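You operate a simulated robot arm through the tools that you are given. There is no shell and no other tool. Be economical: measure what you need, move in short steps, check, and stop when the job is done.

You are at the controls of a simulated robot arm. One attempt, no reset.

## Task
Aim the blue-dial air mover at wall patch D5 until its streamer flies.
Fine: free the green lock lever, turn and tilt by the red handles to the D5 marks, lock again, then dial to 2.

Only the result counts: the job must be done as asked and must still hold three seconds after the hand-in. Knocking over, shifting, dropping, spilling or breaking anything else fails it.

## Robot
A 7-joint arm with a two-finger parallel gripper, hanging from a carriage that runs on a gantry, over the field with the corners [-1.26, -1.622], [0.02, -1.62], [0.015, 0.68], [-1.265, 0.678] (x, y) and turns from -5.253 to 6.754 rad about z. Base frame: it is fixed where the carriage stands at the start and does not move with it; the origin is on the floor, on the carriage's upright axis, x ahead of it, y to its left, z up; the surface under the hand at the start is at about z = 0.45. Readings come in m, rad, newtons and seconds.
With the tool pointing down near the work surface it reaches from about 0.1 to 0.5 m from the robot's upright axis, wherever it stands. Its first joint turns from -2.496 to 2.496 rad. Places, roughly: black cradle stand [0.8, 0.6, 0.5]; blue speed dial [0.6, 0.6, 0.9]; blue-dial air mover [0.8, 0.6, 0.8]; green lock lever [0.6, 0.4, 0.5]; orange breaker switch [0.6, -0.5, 0.9]; red screen latch [0.7, 0.9, 0.9]; wall patch with streamer [1.3, 0.6, 1.2]. Payload 1.57 kg.
Tool frame: the origin (TCP) lies between the finger pads and is the grasp point; the fingertips stand 0.03 m ahead of it; z points along the fingers, y is the line along which they close. Largest opening 0.11 m; finger width 0.024, thickness 0.012; the body of the gripper, 0.048 by 0.112 m, starts 0.078 m behind the TCP.
Orientation is that of the tool frame in the base frame, as [roll, pitch, yaw] about the fixed x, y, z axes, in that order (R = Rz(yaw) Ry(pitch) Rx(roll)). With the fingers straight down and closing along the base's y, the tool's x points along the base's -x, its y along +y and its z along -z.

## Interface
- The arm moves only by the tool move_arm. Its argument "steps" is a list of rows, each a list of 7 numbers: the opening in per cent of the stroke, from 0 (shut) to 100 (fully open), then the shift along the tool's x, y, z in units of 400 mm (1.0 is 400 mm), then the turn, a rotation vector about the tool's x, y, z in units of 180 degrees (1.0 is 180 degrees). In form: [[gripper, x, y, z, rx, ry, rz], ...]. A call has 1 to 20 rows; each row is the pose to reach, as a shift and turn from the pose commanded when the call began, along the tool's axes at that moment. A call with a number of a shift or a turn outside -1 to 1 is refused whole. Rows are played at 5 a second. More than 0.05 m and 0.15 rad between two rows, or a gripper value outside its range, and nothing of the call is played. A pose out of reach is approached as far as the arm can. The call stops where the force on the tool passes 90 N (or 10 N more than at its start, if that is more) or the arm is blocked; 0.2 s more then pass. Each finger travels about 0.045 m/s and halts on what it meets, pressing with about 26 N; the grip force reading is that of the motor and also rises with nothing between the fingers. The clock runs only during rows and for 0.2 s after the last one: add rows that repeat a pose to give the fingers time. It gives the time, the measured TCP pose, the force on the tool (base axes), the opening and the grip force at its end, in the units of the frame above (readings bear some noise), with the torque about the TCP (base axes, N m) and any sound that the robot's microphone picked up.
- Cameras (640 x 400 px; columns grow to the right, rows downward): "scene" is now at [0.2801, -0.0066, 1.6483]; the picture's right is [-0.11, -0.99, 0.00], its down [-0.89, 0.10, -0.44] and it looks along [0.44, -0.05, -0.90] (base axes); focal length 273 px, centre (320, 200). "wrist" rides on the gripper at [0.07, 0.016, -0.141] in the tool frame; the picture's right is [-0.23, 0.97, 0.00], its down [-0.85, -0.20, -0.48] and it looks along [-0.47, -0.11, 0.88] (tool axes); focal length 222 px, centre (320, 200). There is no depth. A picture from a camera that has moved, and an enlarged one, comes with that camera's place and axes in the base frame and with its lens.
- get_image(camera): a new picture of that camera. The clock stands still meanwhile.
- move_column(by): slides the trunk up (or, below 0, down) by that many m; the arm and the scene camera ride with it, the base frame stays. It gives what a move gives, with no picture.
- base_move(legs): drives the robot by 1 to 6 legs, each [ahead, left, turn to the left] in m, m and rad, along the robot's own axes; the way and the turn of a leg run together, so that a leg with both is an arc; at most 1.5 m and 3.142 rad a leg. The arm and the cameras ride along, it lands a little off, and it stops where it bumps. It keeps to its track: a leg is cut to what the track allows. It gives what a move gives.
- turn_head(pan, tilt): turns the head with the scene camera to pan (to the left, within 2.705 rad either way) and tilt (down, from -0.506 to 1.204), counted from straight ahead of the robot. It gives what a move gives.
- close_up(camera, box): a new picture of the part [left, top, right, bottom] of that camera's present view, enlarged. The clock stands still meanwhile.
- job_done(): hands the job in; it is judged then, once.

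Go step by step. Nothing tells you exact positions but the pictures and the camera data: compare them with the known pose of the tool, close in by small moves and look again before you grip or let go. The budget is 120 turns and 90 pictures, counting those below and the enlarged ones. Unless the task says otherwise, let go and move clear before handing in, and close with one line.

The tools are called as a command line: name --pt "numbers of a row" for each row, then --argument value for the rest, lists and objects as JSON in quotes. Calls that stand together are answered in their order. move_arm: Moves the arm, as the interface text tells. Its arguments: {"type":"object","properties":{"steps":{"type":"array","items":{"type":"array","items":{"type":"number"}}}},"required":["steps"]} The other tools are called the same way: move_column (by) slides the trunk up or down; base_move (legs) drives the base; turn_head (pan, tilt) turns the head that bears the scene camera; get_image (camera) takes a picture; close_up (camera, box) takes an enlarged picture of a part of a camera's view; job_done () hands the job in.

At the start:

```text
t: 0.0
tcp_pos: [0.7131, 0.3327, 1.1904]
ee_rot: [-3.141, 0.001, -3.14]
ft_force: [0.0, 0.2, -0.1]
ft_torque: [-0.01, -0.02, 0.03]
grip_width: 0.1099
gripper_force: 0.0
trunk travel left (down, up): [-0.337, 0.258]
robot x, y, heading: [-0.0006, 0.003, 0.001]
head pan, tilt: [-0.106, 1.11]
```

scene: 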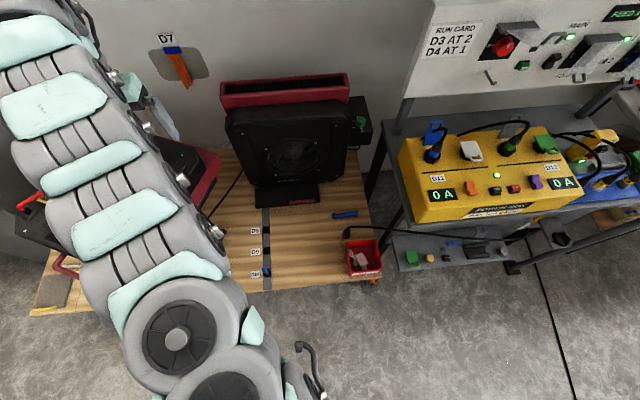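
wrist: 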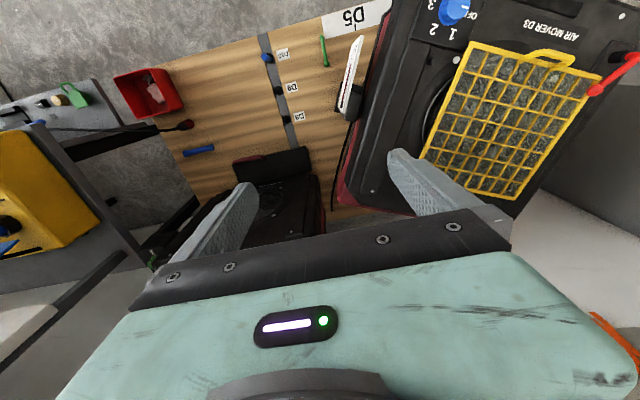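

The wrist view shows the air mover (D3 label) with a yellow screen and blue dial, and a D5 label on its stand; the arm hides it in the scene view. I'll pan the head to see more.

turn_head --pan 0.6 --tilt 0.7

get_image --camera "scene"

close_up --camera "wrist" --box '[240, 0, 640, 250]'

```text
t: 1.1
tcp_pos: [0.7135, 0.3347, 1.1904]
ee_rot: [-3.141, 0.002, -3.141]
ft_force: [-0.7, -0.8, -0.3]
ft_torque: [0.02, 0.0, -0.03]
grip_width: 0.1099
gripper_force: 0.1
trunk travel left (down, up): [-0.337, 0.258]
robot x, y, heading: [0.0018, 0.0048, 0.001]
head pan, tilt: [0.6, 0.7]
```

```text
87 pictures are left
camera scene: at [0.2882, 0.048, 1.6789], right [0.56, -0.83, 0.0], down [-0.53, -0.36, -0.76], along [0.63, 0.43, -0.64], focal length 273 px, centre (320, 200)
```

scene: 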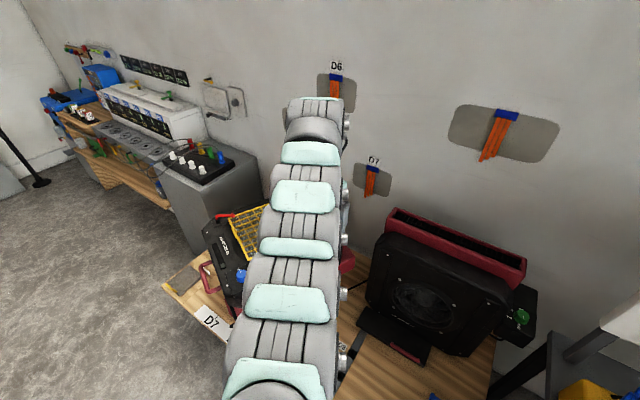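

```text
1.60 times, centred on (440, 125) of wrist
camera zoom: at [0.6427, 0.3488, 1.3321], right [0.23, 0.97, 0.0], down [0.85, -0.2, 0.48], along [0.47, -0.11, -0.88], focal length 355 px, centre (128, 320)
```

zoom: 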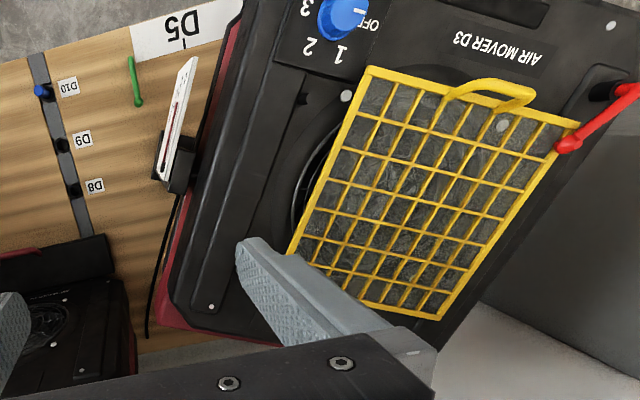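

The arm still blocks the view. I'll back off and turn the carriage, so the head can see the air mover past the arm.

base_move --legs '[[-0.4, 0, 0], [0, 0.3, 0], [0, 0, -1.0]]'

turn_head --pan 1.2 --tilt 0.6

get_image --camera "scene"

```text
t: 7.8
tcp_pos: [0.2602, -0.1229, 1.1893]
ee_rot: [-3.141, 0.001, 2.137]
ft_force: [0.2, -0.4, 1.1]
ft_torque: [0.01, -0.03, -0.02]
grip_width: 0.1102
gripper_force: 0.1
trunk travel left (down, up): [-0.337, 0.258]
robot x, y, heading: [-0.399, 0.3006, -1.01]
head pan, tilt: [0.6, 0.7]
```

```text
t: 8.8
tcp_pos: [0.2611, -0.1242, 1.1904]
ee_rot: [3.141, 0.001, 2.138]
ft_force: [-0.2, -0.1, -0.4]
ft_torque: [0.0, -0.01, -0.01]
grip_width: 0.1102
gripper_force: 0.1
trunk travel left (down, up): [-0.337, 0.258]
robot x, y, heading: [-0.4051, 0.3004, -1.001]
head pan, tilt: [1.201, 0.6]
```

```text
85 pictures are left
camera scene: at [-0.2, 0.1312, 1.6876], right [0.2, -0.98, 0.0], down [-0.55, -0.11, -0.82], along [0.81, 0.16, -0.57], focal length 273 px, centre (320, 200)
```

scene: 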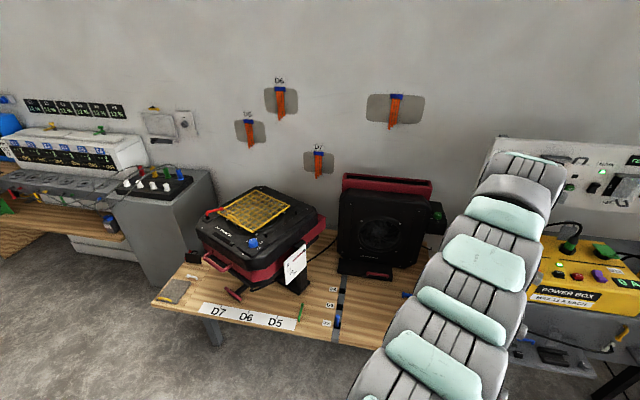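

Clear view now: the mover on its cradle, a D7/D6/D5 pan strip at the bench's front edge, a tilt card at its right. Zooming in.

close_up --camera "scene" --box '[150, 170, 350, 340]'

close_up --camera "scene" --box '[220, 230, 350, 335]'

close_up --camera "scene" --box '[220, 70, 420, 190]'

```text
2.35 times, centred on (250, 255) of scene
camera zoom: at [-0.2, 0.1312, 1.6876], right [0.2, -0.98, 0.0], down [-0.55, -0.11, -0.82], along [0.81, 0.16, -0.57], focal length 642 px, centre (485, 71)
```

zoom: 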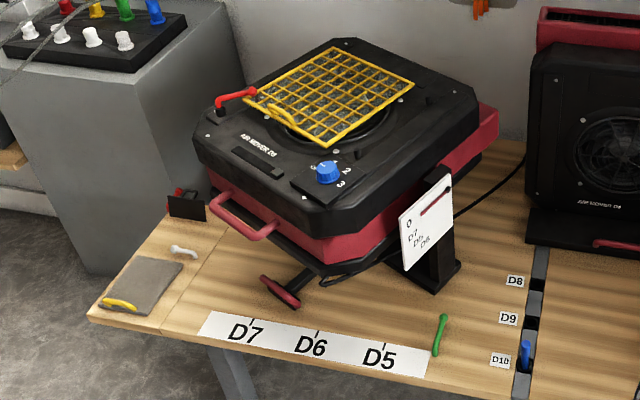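

```text
3.81 times, centred on (285, 282) of scene
camera zoom: at [-0.2, 0.1312, 1.6876], right [0.2, -0.98, 0.0], down [-0.55, -0.11, -0.82], along [0.81, 0.16, -0.57], focal length 1039 px, centre (453, -114)
```

zoom: 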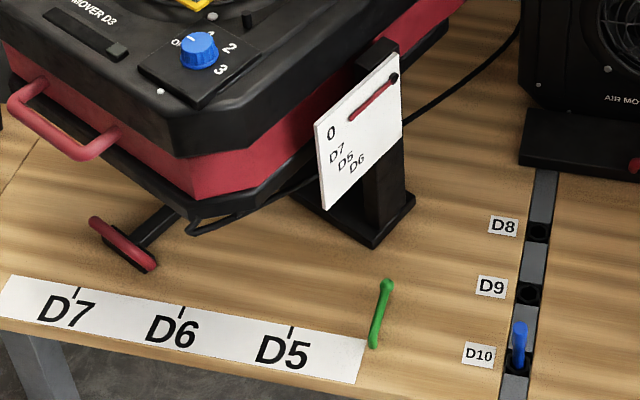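

```text
3.20 times, centred on (320, 130) of scene
camera zoom: at [-0.2, 0.1312, 1.6876], right [0.2, -0.98, 0.0], down [-0.55, -0.11, -0.82], along [0.81, 0.16, -0.57], focal length 873 px, centre (320, 424)
```

zoom: 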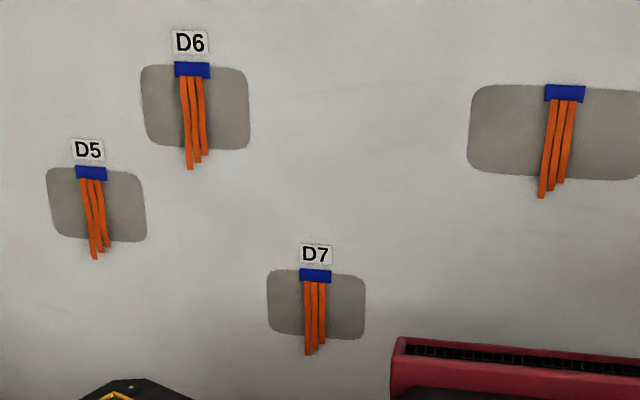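

The mover's pan tiller (red T) sits above the D7–D5 strip; the tilt needle is on the side card. I'll swing the arm away entirely and move the camera in close for good looks at the mover, screen latch and power box.

base_move --legs '[[0, 0, -1.2]]'

turn_head --pan 2.2 --tilt 0.8

get_image --camera "scene"

```text
t: 12.2
tcp_pos: [-0.553, -0.473, 1.1895]
ee_rot: [-3.14, -0.001, 0.943]
ft_force: [-1.2, 0.0, -0.3]
ft_torque: [0.03, 0.03, -0.01]
grip_width: 0.11
gripper_force: 0.0
trunk travel left (down, up): [-0.337, 0.258]
robot x, y, heading: [-0.4052, 0.2995, -2.201]
head pan, tilt: [1.201, 0.6]
```

```text
t: 13.4
tcp_pos: [-0.5531, -0.4739, 1.1895]
ee_rot: [-3.14, 0.001, 0.942]
ft_force: [0.6, 0.3, -0.9]
ft_torque: [0.0, 0.03, 0.0]
grip_width: 0.1101
gripper_force: 0.0
trunk travel left (down, up): [-0.337, 0.258]
robot x, y, heading: [-0.4025, 0.2961, -2.204]
head pan, tilt: [2.201, 0.799]
```

```text
81 pictures are left
camera scene: at [-0.4537, 0.1216, 1.6708], right [0.0, -1.0, 0.0], down [-0.72, 0.0, -0.7], along [0.7, 0.0, -0.72], focal length 273 px, centre (320, 200)
```

scene: 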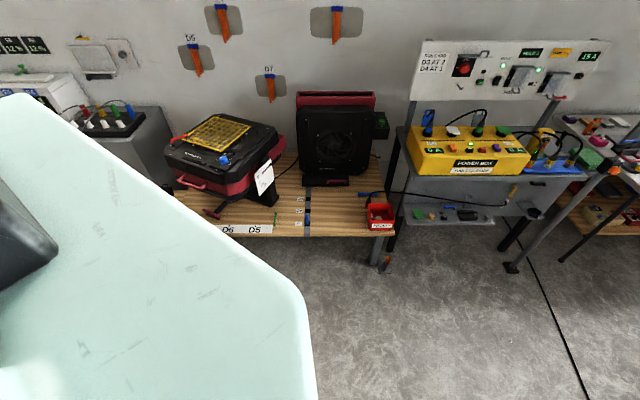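

I'll drive closer toward the mover with the arm behind.

base_move --legs '[[-0.478, 0.147, 0]]'

turn_head --pan 2.5 --tilt 0.9

get_image --camera "scene"

close_up --camera "scene" --box '[400, 0, 640, 150]'

```text
t: 16.3
tcp_pos: [-0.169, -0.1767, 1.1918]
ee_rot: [-3.141, 0.0, 0.922]
ft_force: [-1.3, 0.2, -0.3]
ft_torque: [-0.01, 0.01, 0.0]
grip_width: 0.1098
gripper_force: 0.0
trunk travel left (down, up): [-0.337, 0.258]
robot x, y, heading: [-0.005, 0.5966, -2.22]
head pan, tilt: [2.201, 0.799]
```

```text
t: 17.1
tcp_pos: [-0.1691, -0.1761, 1.1918]
ee_rot: [3.141, 0.002, 0.923]
ft_force: [0.2, -0.8, 0.4]
ft_torque: [0.04, 0.01, 0.01]
grip_width: 0.1102
gripper_force: 0.1
trunk travel left (down, up): [-0.337, 0.258]
robot x, y, heading: [-0.0021, 0.5923, -2.222]
head pan, tilt: [2.499, 0.901]
```

```text
80 pictures are left
camera scene: at [-0.0661, 0.4385, 1.6629], right [0.28, -0.96, 0.0], down [-0.75, -0.22, -0.62], along [0.6, 0.17, -0.78], focal length 273 px, centre (320, 200)
```

scene: 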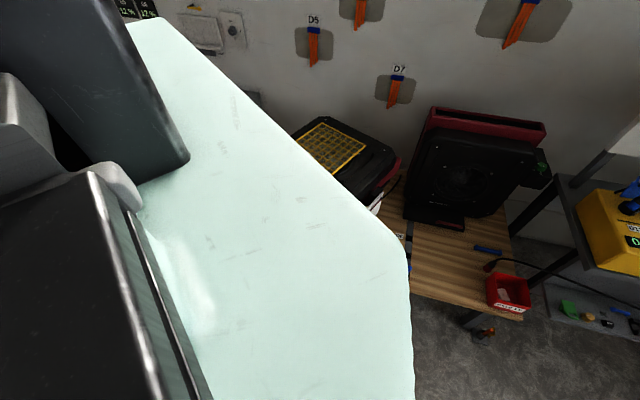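

```text
2.67 times, centred on (520, 75) of scene
camera zoom: at [-0.0661, 0.4385, 1.6629], right [0.28, -0.96, 0.0], down [-0.75, -0.22, -0.62], along [0.6, 0.17, -0.78], focal length 727 px, centre (-213, 533)
```

zoom: 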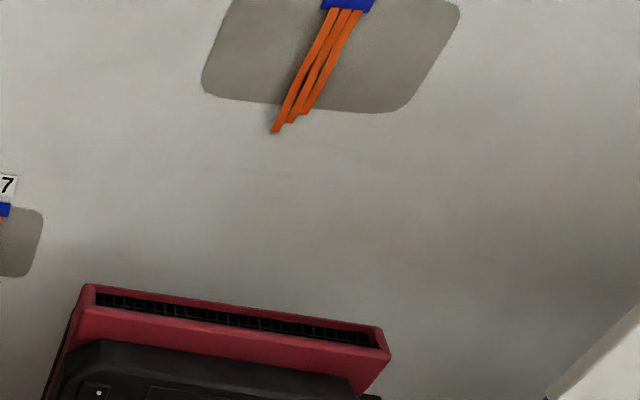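

The shoulder blocks from here; turn the arm to the right-hand side instead.

base_move --legs '[[0, 0, 0.75]]'

turn_head --pan 1.8 --tilt 0.8

get_image --camera "scene"

```text
t: 19.5
tcp_pos: [0.3818, -0.0927, 1.191]
ee_rot: [3.141, 0.0, 1.646]
ft_force: [0.6, 0.6, -0.4]
ft_torque: [0.02, 0.02, 0.01]
grip_width: 0.1101
gripper_force: 0.0
trunk travel left (down, up): [-0.337, 0.258]
robot x, y, heading: [-0.0049, 0.5897, -1.493]
head pan, tilt: [2.499, 0.901]
```

```text
t: 20.5
tcp_pos: [0.3822, -0.0927, 1.1916]
ee_rot: [3.14, 0.001, 1.645]
ft_force: [0.2, -1.0, -0.3]
ft_torque: [0.01, 0.01, 0.01]
grip_width: 0.1099
gripper_force: 0.1
trunk travel left (down, up): [-0.337, 0.258]
robot x, y, heading: [-0.0071, 0.5951, -1.496]
head pan, tilt: [1.799, 0.799]
```

```text
78 pictures are left
camera scene: at [0.0876, 0.3979, 1.6707], right [0.3, -0.95, 0.0], down [-0.68, -0.21, -0.7], along [0.67, 0.21, -0.72], focal length 273 px, centre (320, 200)
```

scene: 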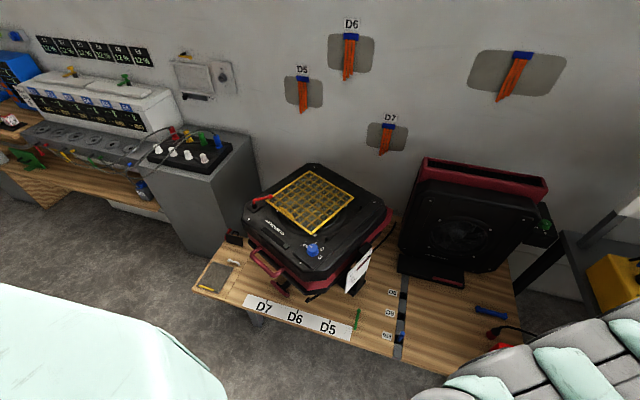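

Good view. Zooming on the mover top, the card and tiller.

close_up --camera "scene" --box '[230, 155, 400, 262]'

close_up --camera "scene" --box '[230, 235, 420, 355]'

```text
3.74 times, centred on (315, 208) of scene
camera zoom: at [0.0876, 0.3979, 1.6707], right [0.3, -0.95, 0.0], down [-0.68, -0.21, -0.7], along [0.67, 0.21, -0.72], focal length 1020 px, centre (339, 168)
```

zoom: 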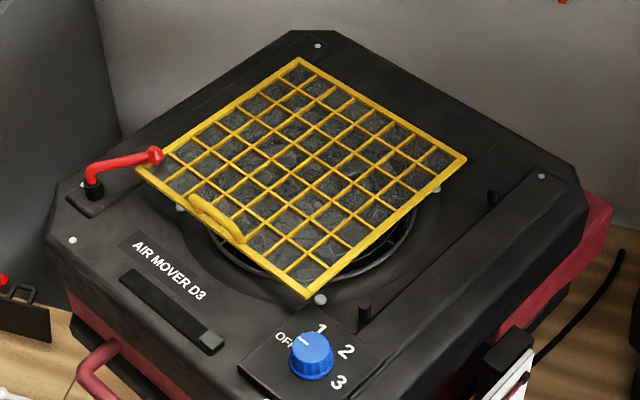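

```text
3.33 times, centred on (325, 295) of scene
camera zoom: at [0.0876, 0.3979, 1.6707], right [0.3, -0.95, 0.0], down [-0.68, -0.21, -0.7], along [0.67, 0.21, -0.72], focal length 909 px, centre (303, -117)
```

zoom: 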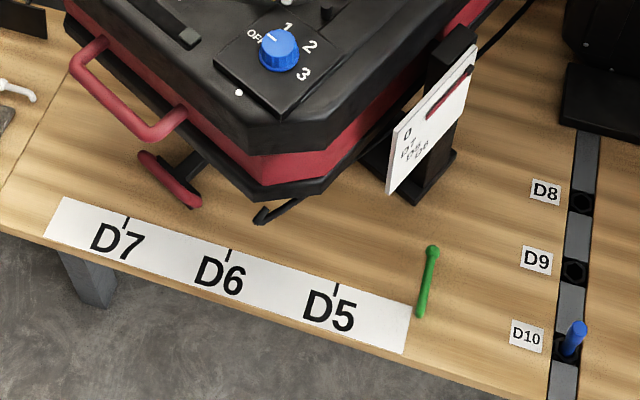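

Ticks come out at about x=0.53, y=0.79/0.64/0.49 (D7/D6/D5), the T-handle near (0.60,0.75,0.46), the U-handle near (0.55,0.78,0.74), and the lever lying flat near (0.54–0.63,0.38). I'll set the arm in front of the mover and inspect with the wrist camera.

base_move --legs '[[0.389, -0.43, 0], [0, 0, 1.496]]'

move_column --by -0.3

get_image --camera "wrist"

```text
t: 27.6
tcp_pos: [0.2844, 0.5307, 1.1912]
ee_rot: [-3.141, 0.004, -3.099]
ft_force: [0.0, -0.6, -0.1]
ft_torque: [0.03, -0.02, 0.01]
grip_width: 0.1105
gripper_force: 0.0
trunk travel left (down, up): [-0.337, 0.258]
robot x, y, heading: [-0.4156, 0.1661, 0.043]
head pan, tilt: [1.799, 0.799]
```

```text
t: 30.6
tcp_pos: [0.2854, 0.5318, 0.8902]
ee_rot: [-3.14, 0.001, -3.1]
ft_force: [0.2, 0.2, -1.0]
ft_torque: [0.01, 0.01, 0.02]
grip_width: 0.11
gripper_force: 0.0
trunk travel left (down, up): [-0.037, 0.558]
robot x, y, heading: [-0.4157, 0.1685, 0.043]
head pan, tilt: [1.799, 0.799]
```

```text
75 pictures are left
camera wrist: at [0.2135, 0.5437, 1.0322], right [0.19, 0.98, 0.0], down [0.86, -0.16, 0.48], along [0.47, -0.09, -0.88], focal length 222 px, centre (320, 200)
```

wrist: 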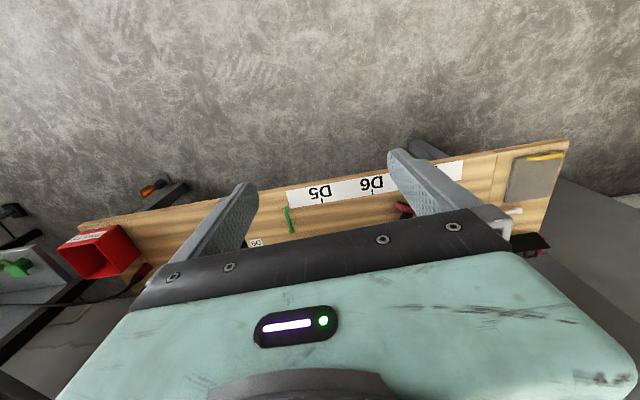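

The image is inverted (down = +x). I'll pitch the tool up 45° so the wrist camera looks forward.

move_arm --pt "50 0 0 0 0 -0.042 0" --pt "50 0 0 0 0 -0.084 0" --pt "50 0 0 0 0 -0.126 0" --pt "50 0 0 0 0 -0.168 0" --pt "50 0 0 0 0 -0.21 0" --pt "50 0 0 0 0 -0.25 0"

get_image --camera "wrist"

```text
t: 32.0
tcp_pos: [0.2846, 0.5296, 0.889]
ee_rot: [-3.137, 0.788, -3.098]
ft_force: [-0.1, -0.4, 0.8]
ft_torque: [0.02, 0.0, 0.03]
grip_width: 0.055
gripper_force: 0.1
trunk travel left (down, up): [-0.037, 0.558]
robot x, y, heading: [-0.4149, 0.1686, 0.044]
head pan, tilt: [1.799, 0.799]
```

```text
74 pictures are left
camera wrist: at [0.1345, 0.5387, 0.9398], right [0.12, 0.98, 0.16], down [0.27, -0.19, 0.94], along [0.95, -0.07, -0.29], focal length 222 px, centre (320, 200)
```

wrist: 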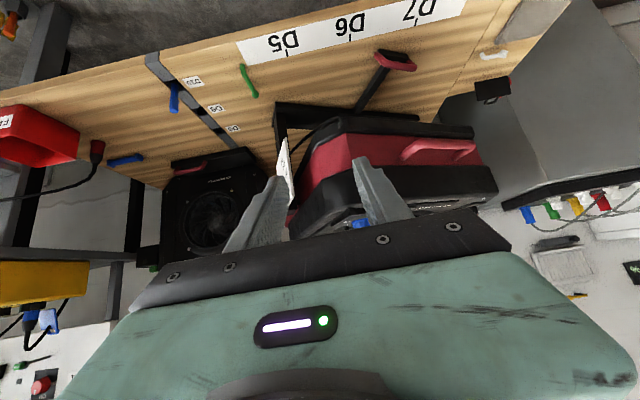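

Now I get the low view. Zoom on the tiller, lever and card.

close_up --camera "wrist" --box '[220, 0, 480, 160]'

close_up --camera "wrist" --box '[225, 40, 345, 115]'

```text
2.46 times, centred on (350, 80) of wrist
camera zoom: at [0.1345, 0.5387, 0.9398], right [0.12, 0.98, 0.16], down [0.27, -0.19, 0.94], along [0.95, -0.07, -0.29], focal length 547 px, centre (246, 495)
```

zoom: 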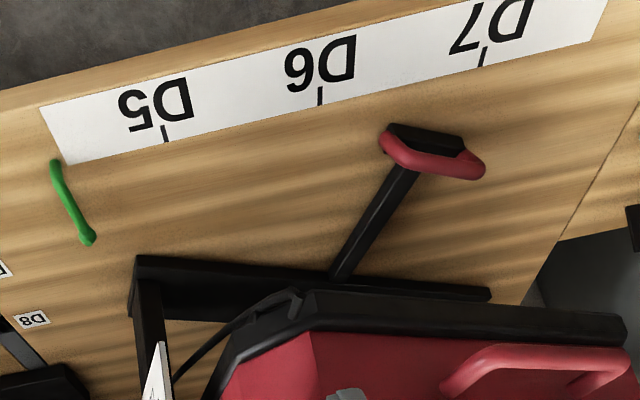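

```text
5.33 times, centred on (285, 78) of wrist
camera zoom: at [0.1345, 0.5387, 0.9398], right [0.12, 0.98, 0.16], down [0.27, -0.19, 0.94], along [0.95, -0.07, -0.29], focal length 1185 px, centre (507, 853)
```

zoom: 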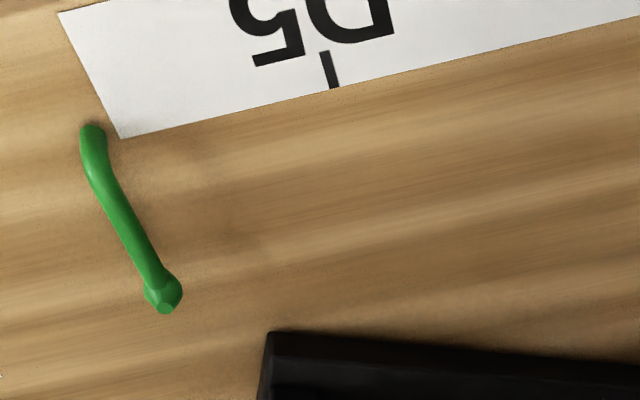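

The lever seems to be a clamp lever with a hub at its far end (~0.62,0.38) and its arm pointing toward me. Getting closer to see how it's mounted.

base_move --legs '[[0.158, -0.157, -0.043]]'

move_arm --pt "50 0.08 0 0.08 0 0 0" --pt "50 0.16 0 0.16 0 0 0" --pt "50 0.24 0 0.24 0 0 0" --pt "50 0.32 0 0.32 0 0 0" --pt "50 0.4 0 0.4 0 0 0" --pt "50 0.46 0 0.46 0 0 0"

get_image --camera "wrist"

```text
t: 33.7
tcp_pos: [0.462, 0.3449, 0.8899]
ee_rot: [-3.142, 0.786, 3.14]
ft_force: [-0.1, 0.2, 0.2]
ft_torque: [0.01, 0.03, 0.01]
grip_width: 0.055
gripper_force: 0.0
trunk travel left (down, up): [-0.037, 0.558]
robot x, y, heading: [-0.2519, 0.0106, 0.002]
head pan, tilt: [1.799, 0.799]
```

```text
t: 35.1
tcp_pos: [0.4619, 0.349, 0.6286]
ee_rot: [3.141, 0.786, 3.139]
ft_force: [-1.0, 0.4, -0.4]
ft_torque: [-0.01, 0.0, 0.0]
grip_width: 0.0549
gripper_force: 0.1
trunk travel left (down, up): [-0.037, 0.558]
robot x, y, heading: [-0.2501, 0.0122, -0.004]
head pan, tilt: [1.799, 0.799]
```

```text
71 pictures are left
camera wrist: at [0.3119, 0.3647, 0.679], right [0.16, 0.97, 0.16], down [0.27, -0.2, 0.94], along [0.95, -0.11, -0.29], focal length 222 px, centre (320, 200)
```

wrist: 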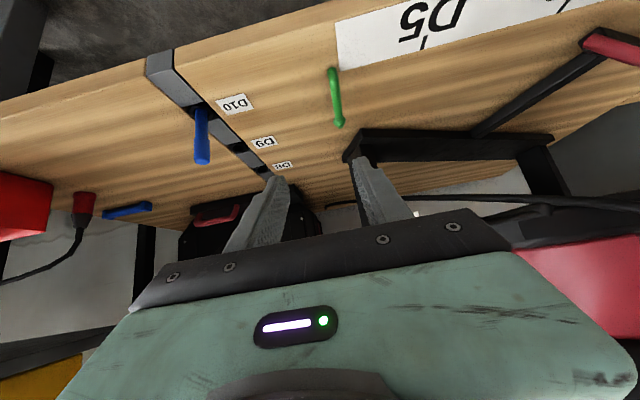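

close_up --camera "wrist" --box '[290, 40, 390, 150]'

```text
3.64 times, centred on (340, 95) of wrist
camera zoom: at [0.3119, 0.3647, 0.679], right [0.16, 0.97, 0.16], down [0.27, -0.2, 0.94], along [0.95, -0.11, -0.29], focal length 808 px, centre (247, 582)
```

zoom: 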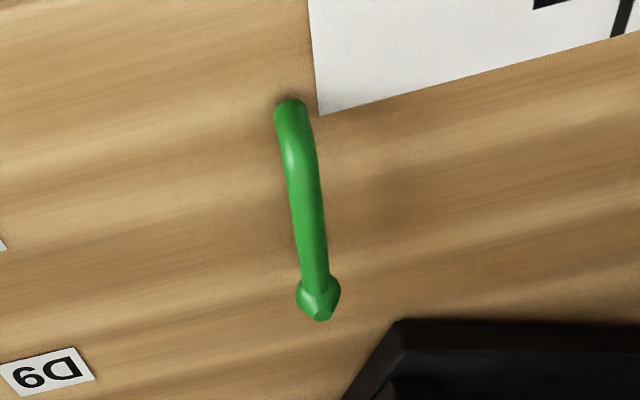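

The near end bends down into the bench (pivot ≈(0.532,0.383)) and the ball end is toward the mover at ≈(0.612,0.383,0.47). I'll straddle it with the fingers, hovering first.

move_arm --pt "45 -0.008 0.027 0.09 0 0 0" --pt "45 -0.016 0.055 0.18 0 0 0" --pt "45 -0.025 0.0825 0.269 0 0 0"

get_image --camera "wrist"

```text
t: 35.9
tcp_pos: [0.5479, 0.3824, 0.5633]
ee_rot: [3.137, 0.789, 3.138]
ft_force: [0.6, 0.2, 0.5]
ft_torque: [0.0, 0.06, -0.04]
grip_width: 0.0496
gripper_force: 0.1
trunk travel left (down, up): [-0.037, 0.558]
robot x, y, heading: [-0.2527, 0.0106, 0.0]
head pan, tilt: [1.799, 0.799]
```

```text
69 pictures are left
camera wrist: at [0.3988, 0.3973, 0.6133], right [0.16, 0.97, 0.16], down [0.26, -0.2, 0.94], along [0.95, -0.11, -0.29], focal length 222 px, centre (320, 200)
```

wrist: 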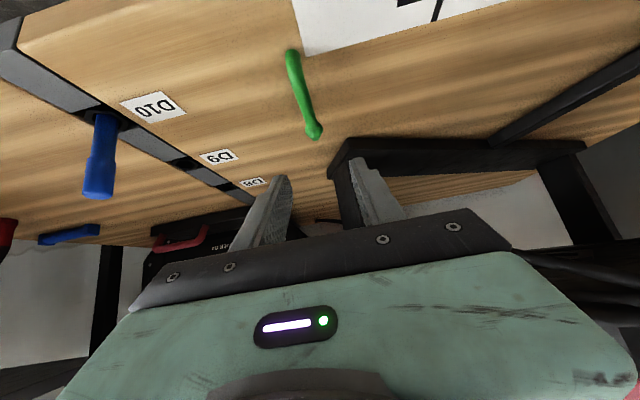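

Straddling now: lower so the fingers are either side of the lever.

move_arm --pt "45 0.026 -0.003 0.058 0 0 0" --pt "45 0.052 -0.003 0.116 0 0 0" --pt "45 0.076 -0.003 0.17 0 0 0"

get_image --camera "wrist"

```text
t: 36.7
tcp_pos: [0.5434, 0.38, 0.535]
ee_rot: [3.139, 0.787, 3.14]
ft_force: [0.0, 0.0, -0.4]
ft_torque: [0.01, -0.03, 0.03]
grip_width: 0.0499
gripper_force: 0.2
out of reach, approached as far as the arm can: row 1, 2, 3
trunk travel left (down, up): [-0.037, 0.558]
robot x, y, heading: [-0.2522, 0.0132, -0.001]
head pan, tilt: [1.799, 0.799]
```

```text
68 pictures are left
camera wrist: at [0.394, 0.3946, 0.5847], right [0.16, 0.97, 0.16], down [0.27, -0.2, 0.94], along [0.95, -0.11, -0.29], focal length 222 px, centre (320, 200)
```

wrist: 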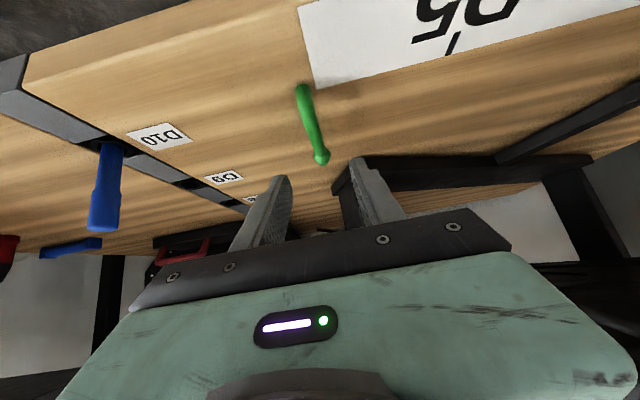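

Out of reach from here; I'll pull the arm in and bring the carriage closer.

move_arm --pt "45 0.044 -0.0625 -0.0737 0 0 0" --pt "45 0.088 -0.125 -0.147 0 0 0" --pt "45 0.1325 -0.1875 -0.221 0 0 0" --pt "45 0.177 -0.25 -0.295 0 0 0" --pt "45 0.221 -0.3125 -0.368 0 0 0" --pt "45 0.265 -0.375 -0.442 0 0 0"

base_move --legs '[[0.2, 0.15, 0]]'

```text
t: 38.1
tcp_pos: [0.3411, 0.2281, 0.579]
ee_rot: [-3.139, 0.784, 3.141]
ft_force: [-0.1, 0.3, 0.4]
ft_torque: [0.03, -0.06, -0.01]
grip_width: 0.0496
gripper_force: 0.0
trunk travel left (down, up): [-0.037, 0.558]
robot x, y, heading: [-0.2521, 0.0124, 0.005]
head pan, tilt: [1.799, 0.799]
```

```text
t: 40.0
tcp_pos: [0.543, 0.3805, 0.5808]
ee_rot: [3.141, 0.788, -3.139]
ft_force: [0.3, 0.5, -0.4]
ft_torque: [-0.04, 0.0, 0.0]
grip_width: 0.0494
gripper_force: 0.0
trunk travel left (down, up): [-0.037, 0.558]
robot x, y, heading: [-0.053, 0.1621, 0.009]
head pan, tilt: [1.799, 0.799]
```

move_arm --pt "45 0.035 0 0.07 0 0 0" --pt "45 0.07 0 0.14 0 0 0" --pt "45 0.106 0 0.2085 0 0 0"

get_image --camera "wrist"

```text
t: 40.8
tcp_pos: [0.5718, 0.3799, 0.493]
ee_rot: [3.138, 0.788, -3.137]
ft_force: [-0.3, 0.3, 0.3]
ft_torque: [-0.02, 0.01, -0.02]
grip_width: 0.0494
gripper_force: 0.0
trunk travel left (down, up): [-0.037, 0.558]
robot x, y, heading: [-0.0536, 0.1599, 0.004]
head pan, tilt: [1.799, 0.799]
```

```text
67 pictures are left
camera wrist: at [0.4219, 0.3957, 0.5435], right [0.16, 0.97, 0.16], down [0.27, -0.2, 0.94], along [0.95, -0.1, -0.29], focal length 222 px, centre (320, 200)
```

wrist: 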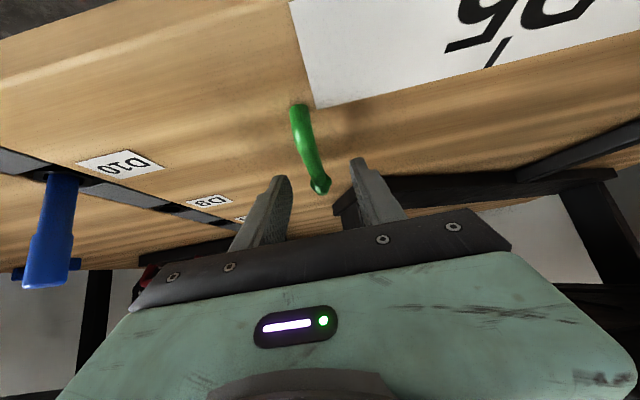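

Fingers are about to straddle the ball end. Go slightly deeper, narrow the gap, then probe sideways toward -y gently.

move_arm --pt "45 -0.012 0 0.041 0 0 0" --pt "22 -0.012 0 0.041 0 0 0" --pt "22 -0.012 0 0.041 0 0 0" --pt "22 -0.012 -0.02 0.041 0 0 0" --pt "22 -0.012 -0.035 0.041 0 0 0" --pt "22 -0.012 -0.05 0.041 0 0 0"

get_image --camera "wrist"

```text
t: 42.1
tcp_pos: [0.5871, 0.363, 0.4844]
ee_rot: [3.14, 0.785, -3.138]
ft_force: [0.7, 1.4, 0.0]
ft_torque: [-0.01, -0.01, -0.02]
grip_width: 0.0253
gripper_force: 0.9
trunk travel left (down, up): [-0.037, 0.558]
robot x, y, heading: [-0.0527, 0.1586, 0.006]
head pan, tilt: [1.799, 0.799]
```

```text
66 pictures are left
camera wrist: at [0.4371, 0.3768, 0.535], right [0.16, 0.97, 0.16], down [0.27, -0.2, 0.94], along [0.95, -0.1, -0.29], focal length 222 px, centre (320, 200)
```

wrist: 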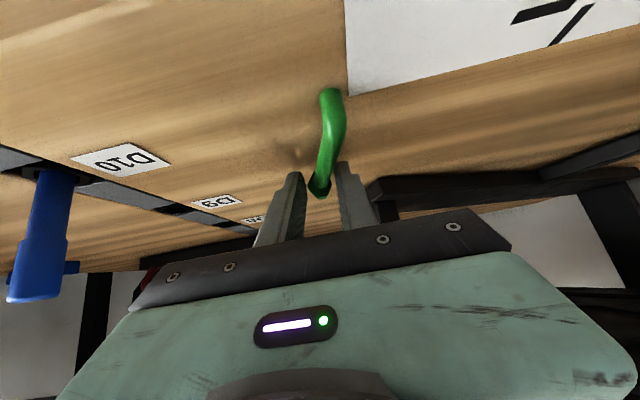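

It swings toward -y almost freely (1.4 N). I'll follow its arc around the pivot with the hand yawing along.

move_arm --pt "22 0.0035 -0.005 -0.0035 0.0295 0 0.0295" --pt "22 0.0088 -0.0225 -0.0088 0.0589 0 0.0589" --pt "22 0.0177 -0.04 -0.0177 0.0884 0 0.0884" --pt "22 0.0265 -0.055 -0.0265 0.1178 0 0.1178" --pt "22 0.0371 -0.0675 -0.0371 0.1473 0 0.1473" --pt "22 0.0495 -0.08 -0.0495 0.1768 0 0.1768"

get_image --camera "wrist"

```text
t: 43.5
tcp_pos: [0.5598, 0.3299, 0.4848]
ee_rot: [3.138, 0.787, 2.355]
ft_force: [0.6, 1.2, 0.8]
ft_torque: [0.0, -0.06, 0.0]
grip_width: 0.0252
gripper_force: 0.7
trunk travel left (down, up): [-0.037, 0.558]
robot x, y, heading: [-0.0518, 0.1613, 0.003]
head pan, tilt: [1.799, 0.799]
```

```text
65 pictures are left
camera wrist: at [0.4645, 0.4465, 0.536], right [0.8, 0.58, 0.16], down [0.05, -0.33, 0.94], along [0.6, -0.75, -0.29], focal length 222 px, centre (320, 200)
```

wrist: 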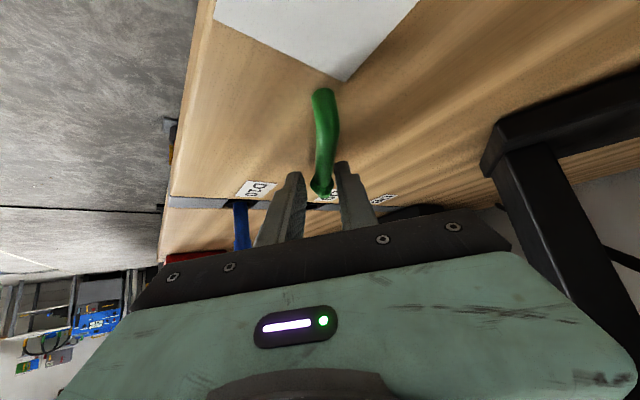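

It follows well, still light. Continue another 30° to look for its stop.

move_arm --pt "22 0.0058 -0.02 -0.0058 0.0295 0 0.0295" --pt "22 0.0118 -0.038 -0.0118 0.0589 0 0.0589" --pt "22 0.02 -0.0548 -0.02 0.0884 0 0.0884" --pt "22 0.0293 -0.0698 -0.0293 0.1178 0 0.1178"

get_image --camera "wrist"

```text
t: 44.5
tcp_pos: [0.5278, 0.3214, 0.4857]
ee_rot: [3.137, 0.784, 1.832]
ft_force: [0.6, -0.7, 0.4]
ft_torque: [0.05, 0.11, -0.07]
grip_width: 0.025
gripper_force: 0.6
trunk travel left (down, up): [-0.037, 0.558]
robot x, y, heading: [-0.0513, 0.1556, 0.005]
head pan, tilt: [1.799, 0.799]
```

```text
64 pictures are left
camera wrist: at [0.5037, 0.4691, 0.5362], right [0.98, 0.1, 0.16], down [-0.13, -0.31, 0.94], along [0.14, -0.95, -0.29], focal length 222 px, centre (320, 200)
```

wrist: 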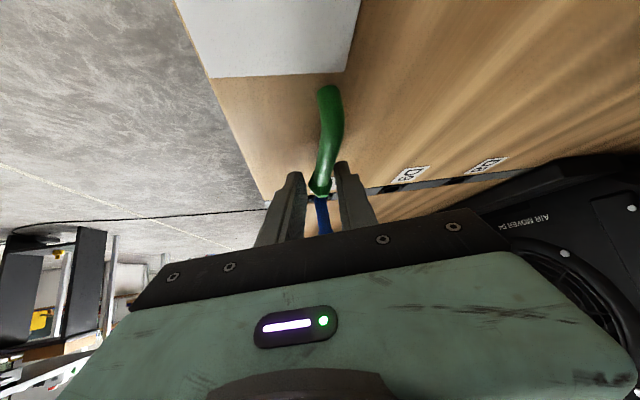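

move_arm --pt "22 0 -0.025 0 0.02 0 0.02" --pt "22 0.003 -0.05 -0.003 0.04 0 0.04"

close_up --camera "wrist" --box '[200, 40, 460, 220]'

```text
t: 45.1
tcp_pos: [0.5158, 0.3186, 0.4889]
ee_rot: [3.125, 0.784, 1.647]
ft_force: [19.2, 3.2, 1.3]
ft_torque: [0.29, -0.31, 0.02]
grip_width: 0.0404
gripper_force: 8.9
trunk travel left (down, up): [-0.037, 0.558]
robot x, y, heading: [-0.0521, 0.1638, 0.006]
head pan, tilt: [1.799, 0.799]
```

```text
2.22 times, centred on (330, 130) of wrist
camera zoom: at [0.5191, 0.4682, 0.5395], right [0.98, -0.08, 0.17], down [-0.19, -0.29, 0.94], along [-0.02, -0.96, -0.29], focal length 494 px, centre (298, 356)
```

zoom: 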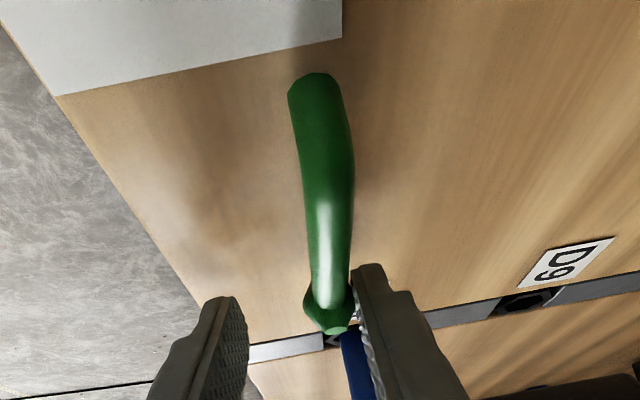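

The lever hits its stop at about -90°: freed. Release and lift away, then look at the T-handle closely.

move_arm --pt "30 0 0.04 0 0 0 0" --pt "50 0 0.045 0 0 0 0" --pt "50 -0.08 0.045 -0.08 0 0 0" --pt "50 -0.16 0.045 -0.16 0 0 0" --pt "50 -0.24 0.045 -0.24 0 0 0" --pt "50 -0.3 0.045 -0.32 0 0 0"

get_image --camera "wrist"

```text
t: 46.8
tcp_pos: [0.4841, 0.3352, 0.6197]
ee_rot: [-3.004, 0.743, 1.756]
ft_force: [0.4, 0.6, 0.5]
ft_torque: [-0.03, -0.01, 0.0]
grip_width: 0.0549
gripper_force: 0.1
trunk travel left (down, up): [-0.037, 0.558]
robot x, y, heading: [-0.0538, 0.1624, 0.007]
head pan, tilt: [1.799, 0.799]
stopped in row 6: the arm was blocked; the commanded pose is now the measured one
```

```text
62 pictures are left
camera wrist: at [0.4918, 0.4836, 0.6746], right [1.0, -0.07, 0.06], down [-0.08, -0.31, 0.95], along [-0.05, -0.95, -0.31], focal length 222 px, centre (320, 200)
```

wrist: 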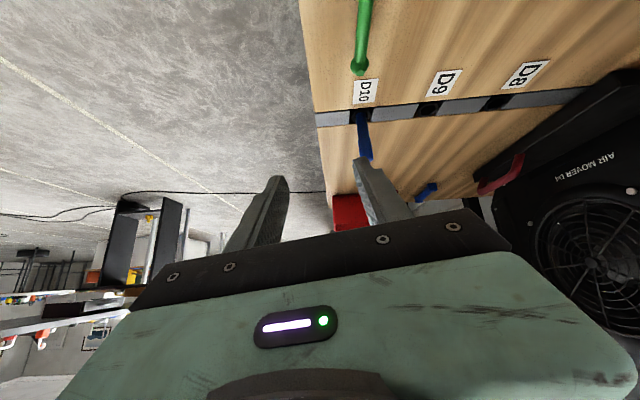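

The lever now points to -y. I'll yaw the hand back to face the mover.

move_arm --pt "50 0 0 0 -0.0298 -0.0045 -0.0322" --pt "50 0 0 0 -0.0596 -0.0089 -0.0643" --pt "50 0 0 0 -0.0894 -0.0134 -0.0965" --pt "50 0 0 0 -0.119 -0.0178 -0.1286" --pt "50 0 0 0 -0.149 -0.0223 -0.161" --pt "50 0 0 0 -0.179 -0.0267 -0.193" --pt "50 0 0 0 -0.2086 -0.031 -0.225" --pt "50 0 0 0 -0.2384 -0.0356 -0.257" --pt "50 0 0 0 -0.268 -0.04 -0.289" --pt "50 0 0 0 -0.298 -0.0445 -0.3215"

```text
t: 49.0
tcp_pos: [0.6073, 0.4536, 0.6175]
ee_rot: [-2.958, 0.719, -3.14]
ft_force: [-31.1, -85.0, 6.5]
ft_torque: [5.96, -1.89, 4.39]
grip_width: 0.0548
gripper_force: 0.1
out of reach, approached as far as the arm can: row 3, 4, 5, 6, 7, 8, 9, 10
trunk travel left (down, up): [-0.037, 0.558]
robot x, y, heading: [-0.0512, 0.1604, 0.006]
head pan, tilt: [1.799, 0.799]
```

Unexpected: the TCP wandered to (0.607,0.454) with 85 N of contact. Look before moving.

get_image --camera "wrist"

get_image --camera "scene"

```text
61 pictures are left
camera wrist: at [0.4643, 0.4949, 0.6745], right [0.29, 0.96, 0.02], down [0.31, -0.11, 0.94], along [0.91, -0.27, -0.33], focal length 222 px, centre (320, 200)
```

wrist: 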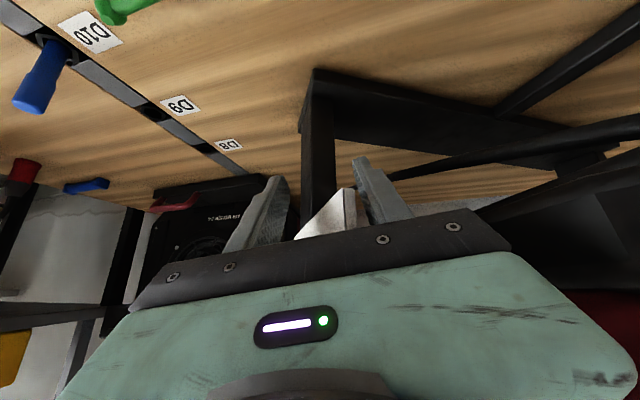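

```text
60 pictures are left
camera scene: at [0.1418, 0.2263, 1.3687], right [0.97, 0.23, -0.01], down [0.16, -0.71, -0.69], along [-0.16, 0.67, -0.73], focal length 273 px, centre (320, 200)
```

scene: 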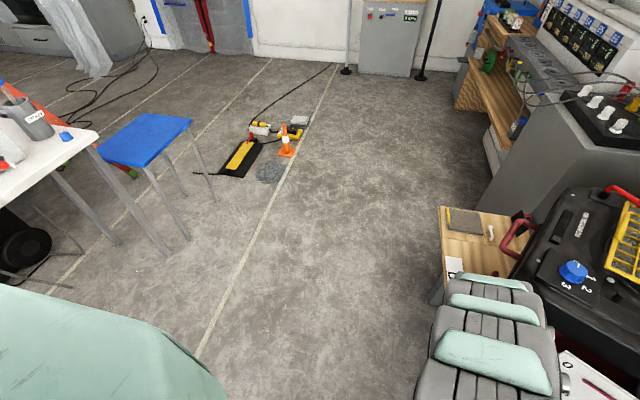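

The hand drifted against the tilt card/post (the card sits by the fingers). Back straight out along -x with a little -y.

move_arm --pt "50 0.03 -0.03 -0.0264 0 0 0" --pt "50 0.09 -0.06 -0.079 0 0 0" --pt "50 0.15 -0.1 -0.132 0 0 0" --pt "50 0.2256 -0.12 -0.198 0 0 0"

get_image --camera "wrist"

```text
t: 49.3
tcp_pos: [0.6075, 0.4537, 0.6177]
ee_rot: [-2.964, 0.726, 3.134]
ft_force: [-36.4, -56.1, -3.4]
ft_torque: [3.53, -2.39, 3.96]
grip_width: 0.0547
gripper_force: 0.1
out of reach, approached as far as the arm can: row 1
trunk travel left (down, up): [-0.037, 0.558]
robot x, y, heading: [-0.0538, 0.1622, -0.004]
head pan, tilt: [1.799, 0.799]
stopped in row 1: the force on the tool passed its limit at 103 N (the readings are from after the stop); the commanded pose is now the measured one
```

```text
59 pictures are left
camera wrist: at [0.4644, 0.4955, 0.6732], right [0.29, 0.96, 0.02], down [0.3, -0.11, 0.95], along [0.91, -0.27, -0.32], focal length 222 px, centre (320, 200)
```

wrist: 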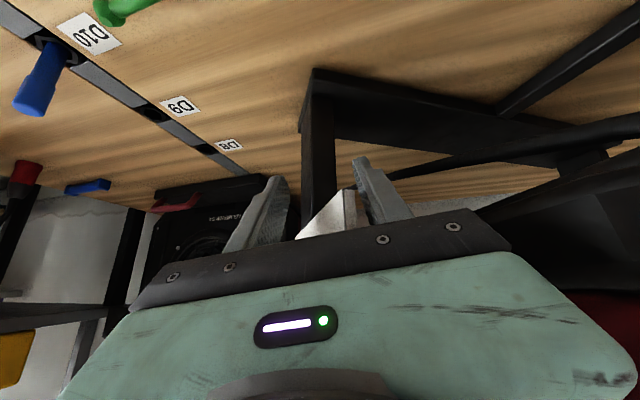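

The arm is at an awkward joint limit, so I'll back away with the carriage instead.

base_move --legs '[[-0.03, -0.012, 0], [-0.2, -0.03, 0]]'

get_image --camera "wrist"

```text
t: 51.4
tcp_pos: [0.3929, 0.4417, 0.6273]
ee_rot: [-2.99, 0.736, 3.138]
ft_force: [-0.5, 0.1, 0.2]
ft_torque: [0.03, -0.04, 0.02]
grip_width: 0.0552
gripper_force: 0.0
trunk travel left (down, up): [-0.037, 0.558]
robot x, y, heading: [-0.272, 0.1119, 0.012]
head pan, tilt: [1.799, 0.799]
```

```text
58 pictures are left
camera wrist: at [0.2484, 0.4796, 0.6827], right [0.27, 0.96, 0.04], down [0.3, -0.13, 0.95], along [0.92, -0.24, -0.32], focal length 222 px, centre (320, 200)
```

wrist: 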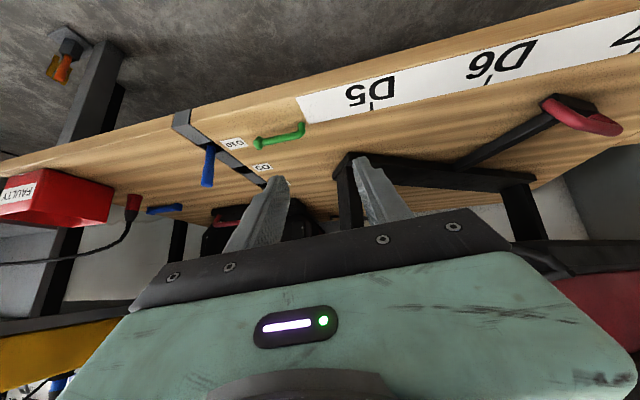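

Clear of contact. Check the scene for any shift.

turn_head --pan 0.6 --tilt 0.6

get_image --camera "scene"

```text
t: 52.8
tcp_pos: [0.3928, 0.4414, 0.6283]
ee_rot: [-2.99, 0.736, 3.137]
ft_force: [-0.6, -0.2, -0.2]
ft_torque: [-0.01, 0.04, -0.01]
grip_width: 0.0549
gripper_force: 0.0
trunk travel left (down, up): [-0.037, 0.558]
robot x, y, heading: [-0.2763, 0.1144, 0.014]
head pan, tilt: [0.6, 0.6]
```

```text
57 pictures are left
camera scene: at [0.0147, 0.1687, 1.3876], right [0.57, -0.82, 0.0], down [-0.46, -0.32, -0.82], along [0.68, 0.47, -0.57], focal length 273 px, centre (320, 200)
```

scene: 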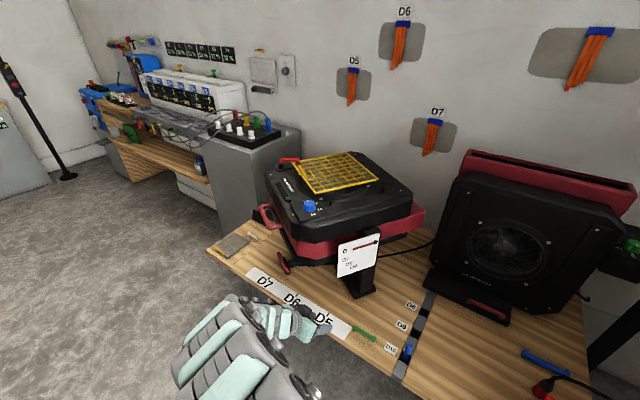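

Everything is still standing. Zoom on the mover and card from here.

close_up --camera "scene" --box '[240, 140, 440, 300]'

close_up --camera "scene" --box '[330, 225, 390, 300]'

```text
2.50 times, centred on (340, 220) of scene
camera zoom: at [0.0147, 0.1687, 1.3876], right [0.57, -0.82, 0.0], down [-0.46, -0.32, -0.82], along [0.68, 0.47, -0.57], focal length 682 px, centre (270, 150)
```

zoom: 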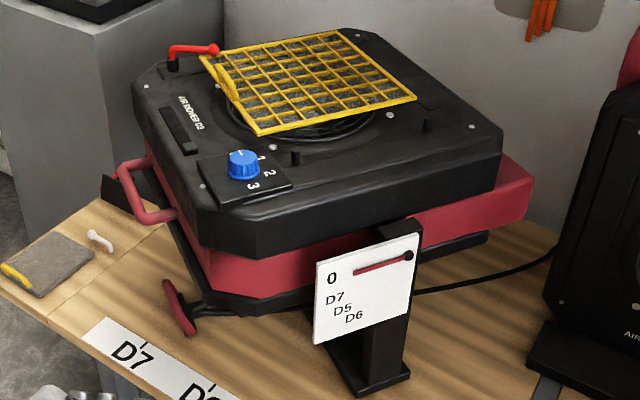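

```text
5.33 times, centred on (360, 262) of scene
camera zoom: at [0.0147, 0.1687, 1.3876], right [0.57, -0.82, 0.0], down [-0.46, -0.32, -0.82], along [0.68, 0.47, -0.57], focal length 1455 px, centre (107, -133)
```

zoom: 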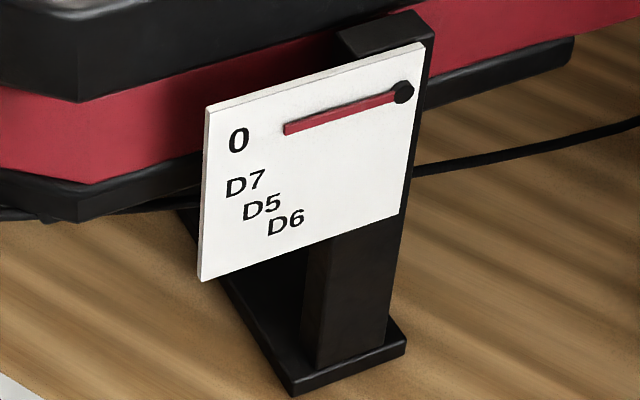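

Tilt card clear: needle at 0; D5 about 27° further, front going down. Zoom on the latch and screen corner to make sure it's held before tilting.

close_up --camera "scene" --box '[262, 145, 342, 200]'

close_up --camera "scene" --box '[320, 145, 420, 215]'

```text
7.27 times, centred on (302, 172) of scene
camera zoom: at [0.0147, 0.1687, 1.3876], right [0.57, -0.82, 0.0], down [-0.46, -0.32, -0.82], along [0.68, 0.47, -0.57], focal length 1984 px, centre (451, 400)
```

zoom: 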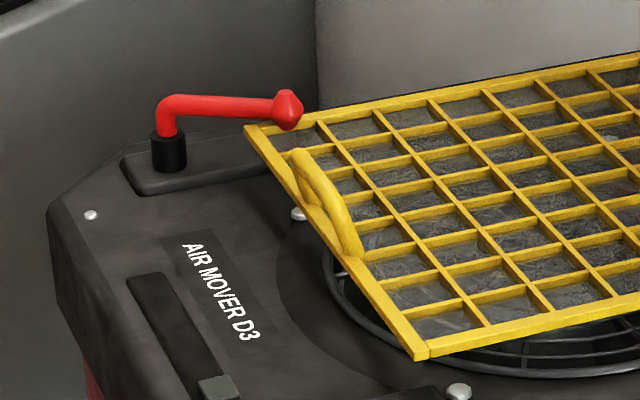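

```text
5.71 times, centred on (370, 180) of scene
camera zoom: at [0.0147, 0.1687, 1.3876], right [0.57, -0.82, 0.0], down [-0.46, -0.32, -0.82], along [0.68, 0.47, -0.57], focal length 1559 px, centre (34, 314)
```

zoom: 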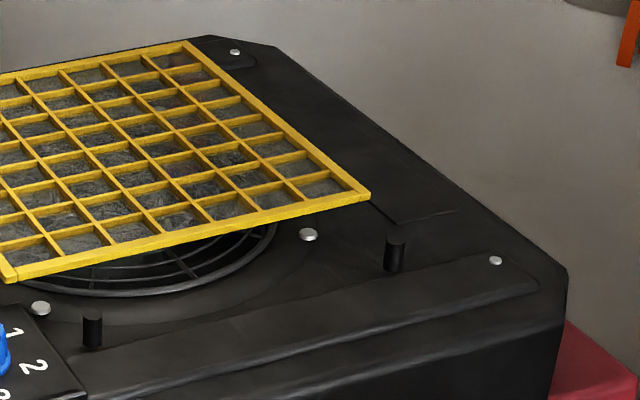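

The latch arm overlies the screen's corner, so it's held. Next pan: I'll push the T-handle's left end with closed fingers. First tuck the arm in and straighten it.

move_arm --pt "0 0.05 -0.0446 -0.0796 -0.008 -0.0026 0" --pt "0 0.1 -0.089 -0.159 -0.016 -0.0052 0" --pt "0 0.15 -0.134 -0.239 -0.024 -0.008 0" --pt "0 0.2 -0.178 -0.318 -0.032 -0.0104 0" --pt "0 0.25 -0.223 -0.398 -0.04 -0.013 0" --pt "0 0.3 -0.2675 -0.4775 -0.048 -0.0157 0"

base_move --legs '[[0, 0.486, 0]]'

```text
t: 54.2
tcp_pos: [0.2383, 0.5922, 0.6321]
ee_rot: [-3.119, 0.771, -3.14]
ft_force: [-1.6, 2.2, -0.3]
ft_torque: [-0.1, -0.12, -0.05]
grip_width: 0.0
gripper_force: 21.4
out of reach, approached as far as the arm can: row 1, 2, 3, 4, 5, 6
trunk travel left (down, up): [-0.037, 0.558]
robot x, y, heading: [-0.278, 0.1165, 0.008]
head pan, tilt: [0.6, 0.6]
```

```text
t: 57.0
tcp_pos: [0.2498, 1.0615, 0.6328]
ee_rot: [-3.118, 0.777, 3.13]
ft_force: [-0.3, -0.6, 0.1]
ft_torque: [0.01, 0.01, 0.02]
grip_width: 0.0
gripper_force: 21.4
trunk travel left (down, up): [-0.037, 0.558]
robot x, y, heading: [-0.2762, 0.5948, -0.004]
head pan, tilt: [0.6, 0.6]
```

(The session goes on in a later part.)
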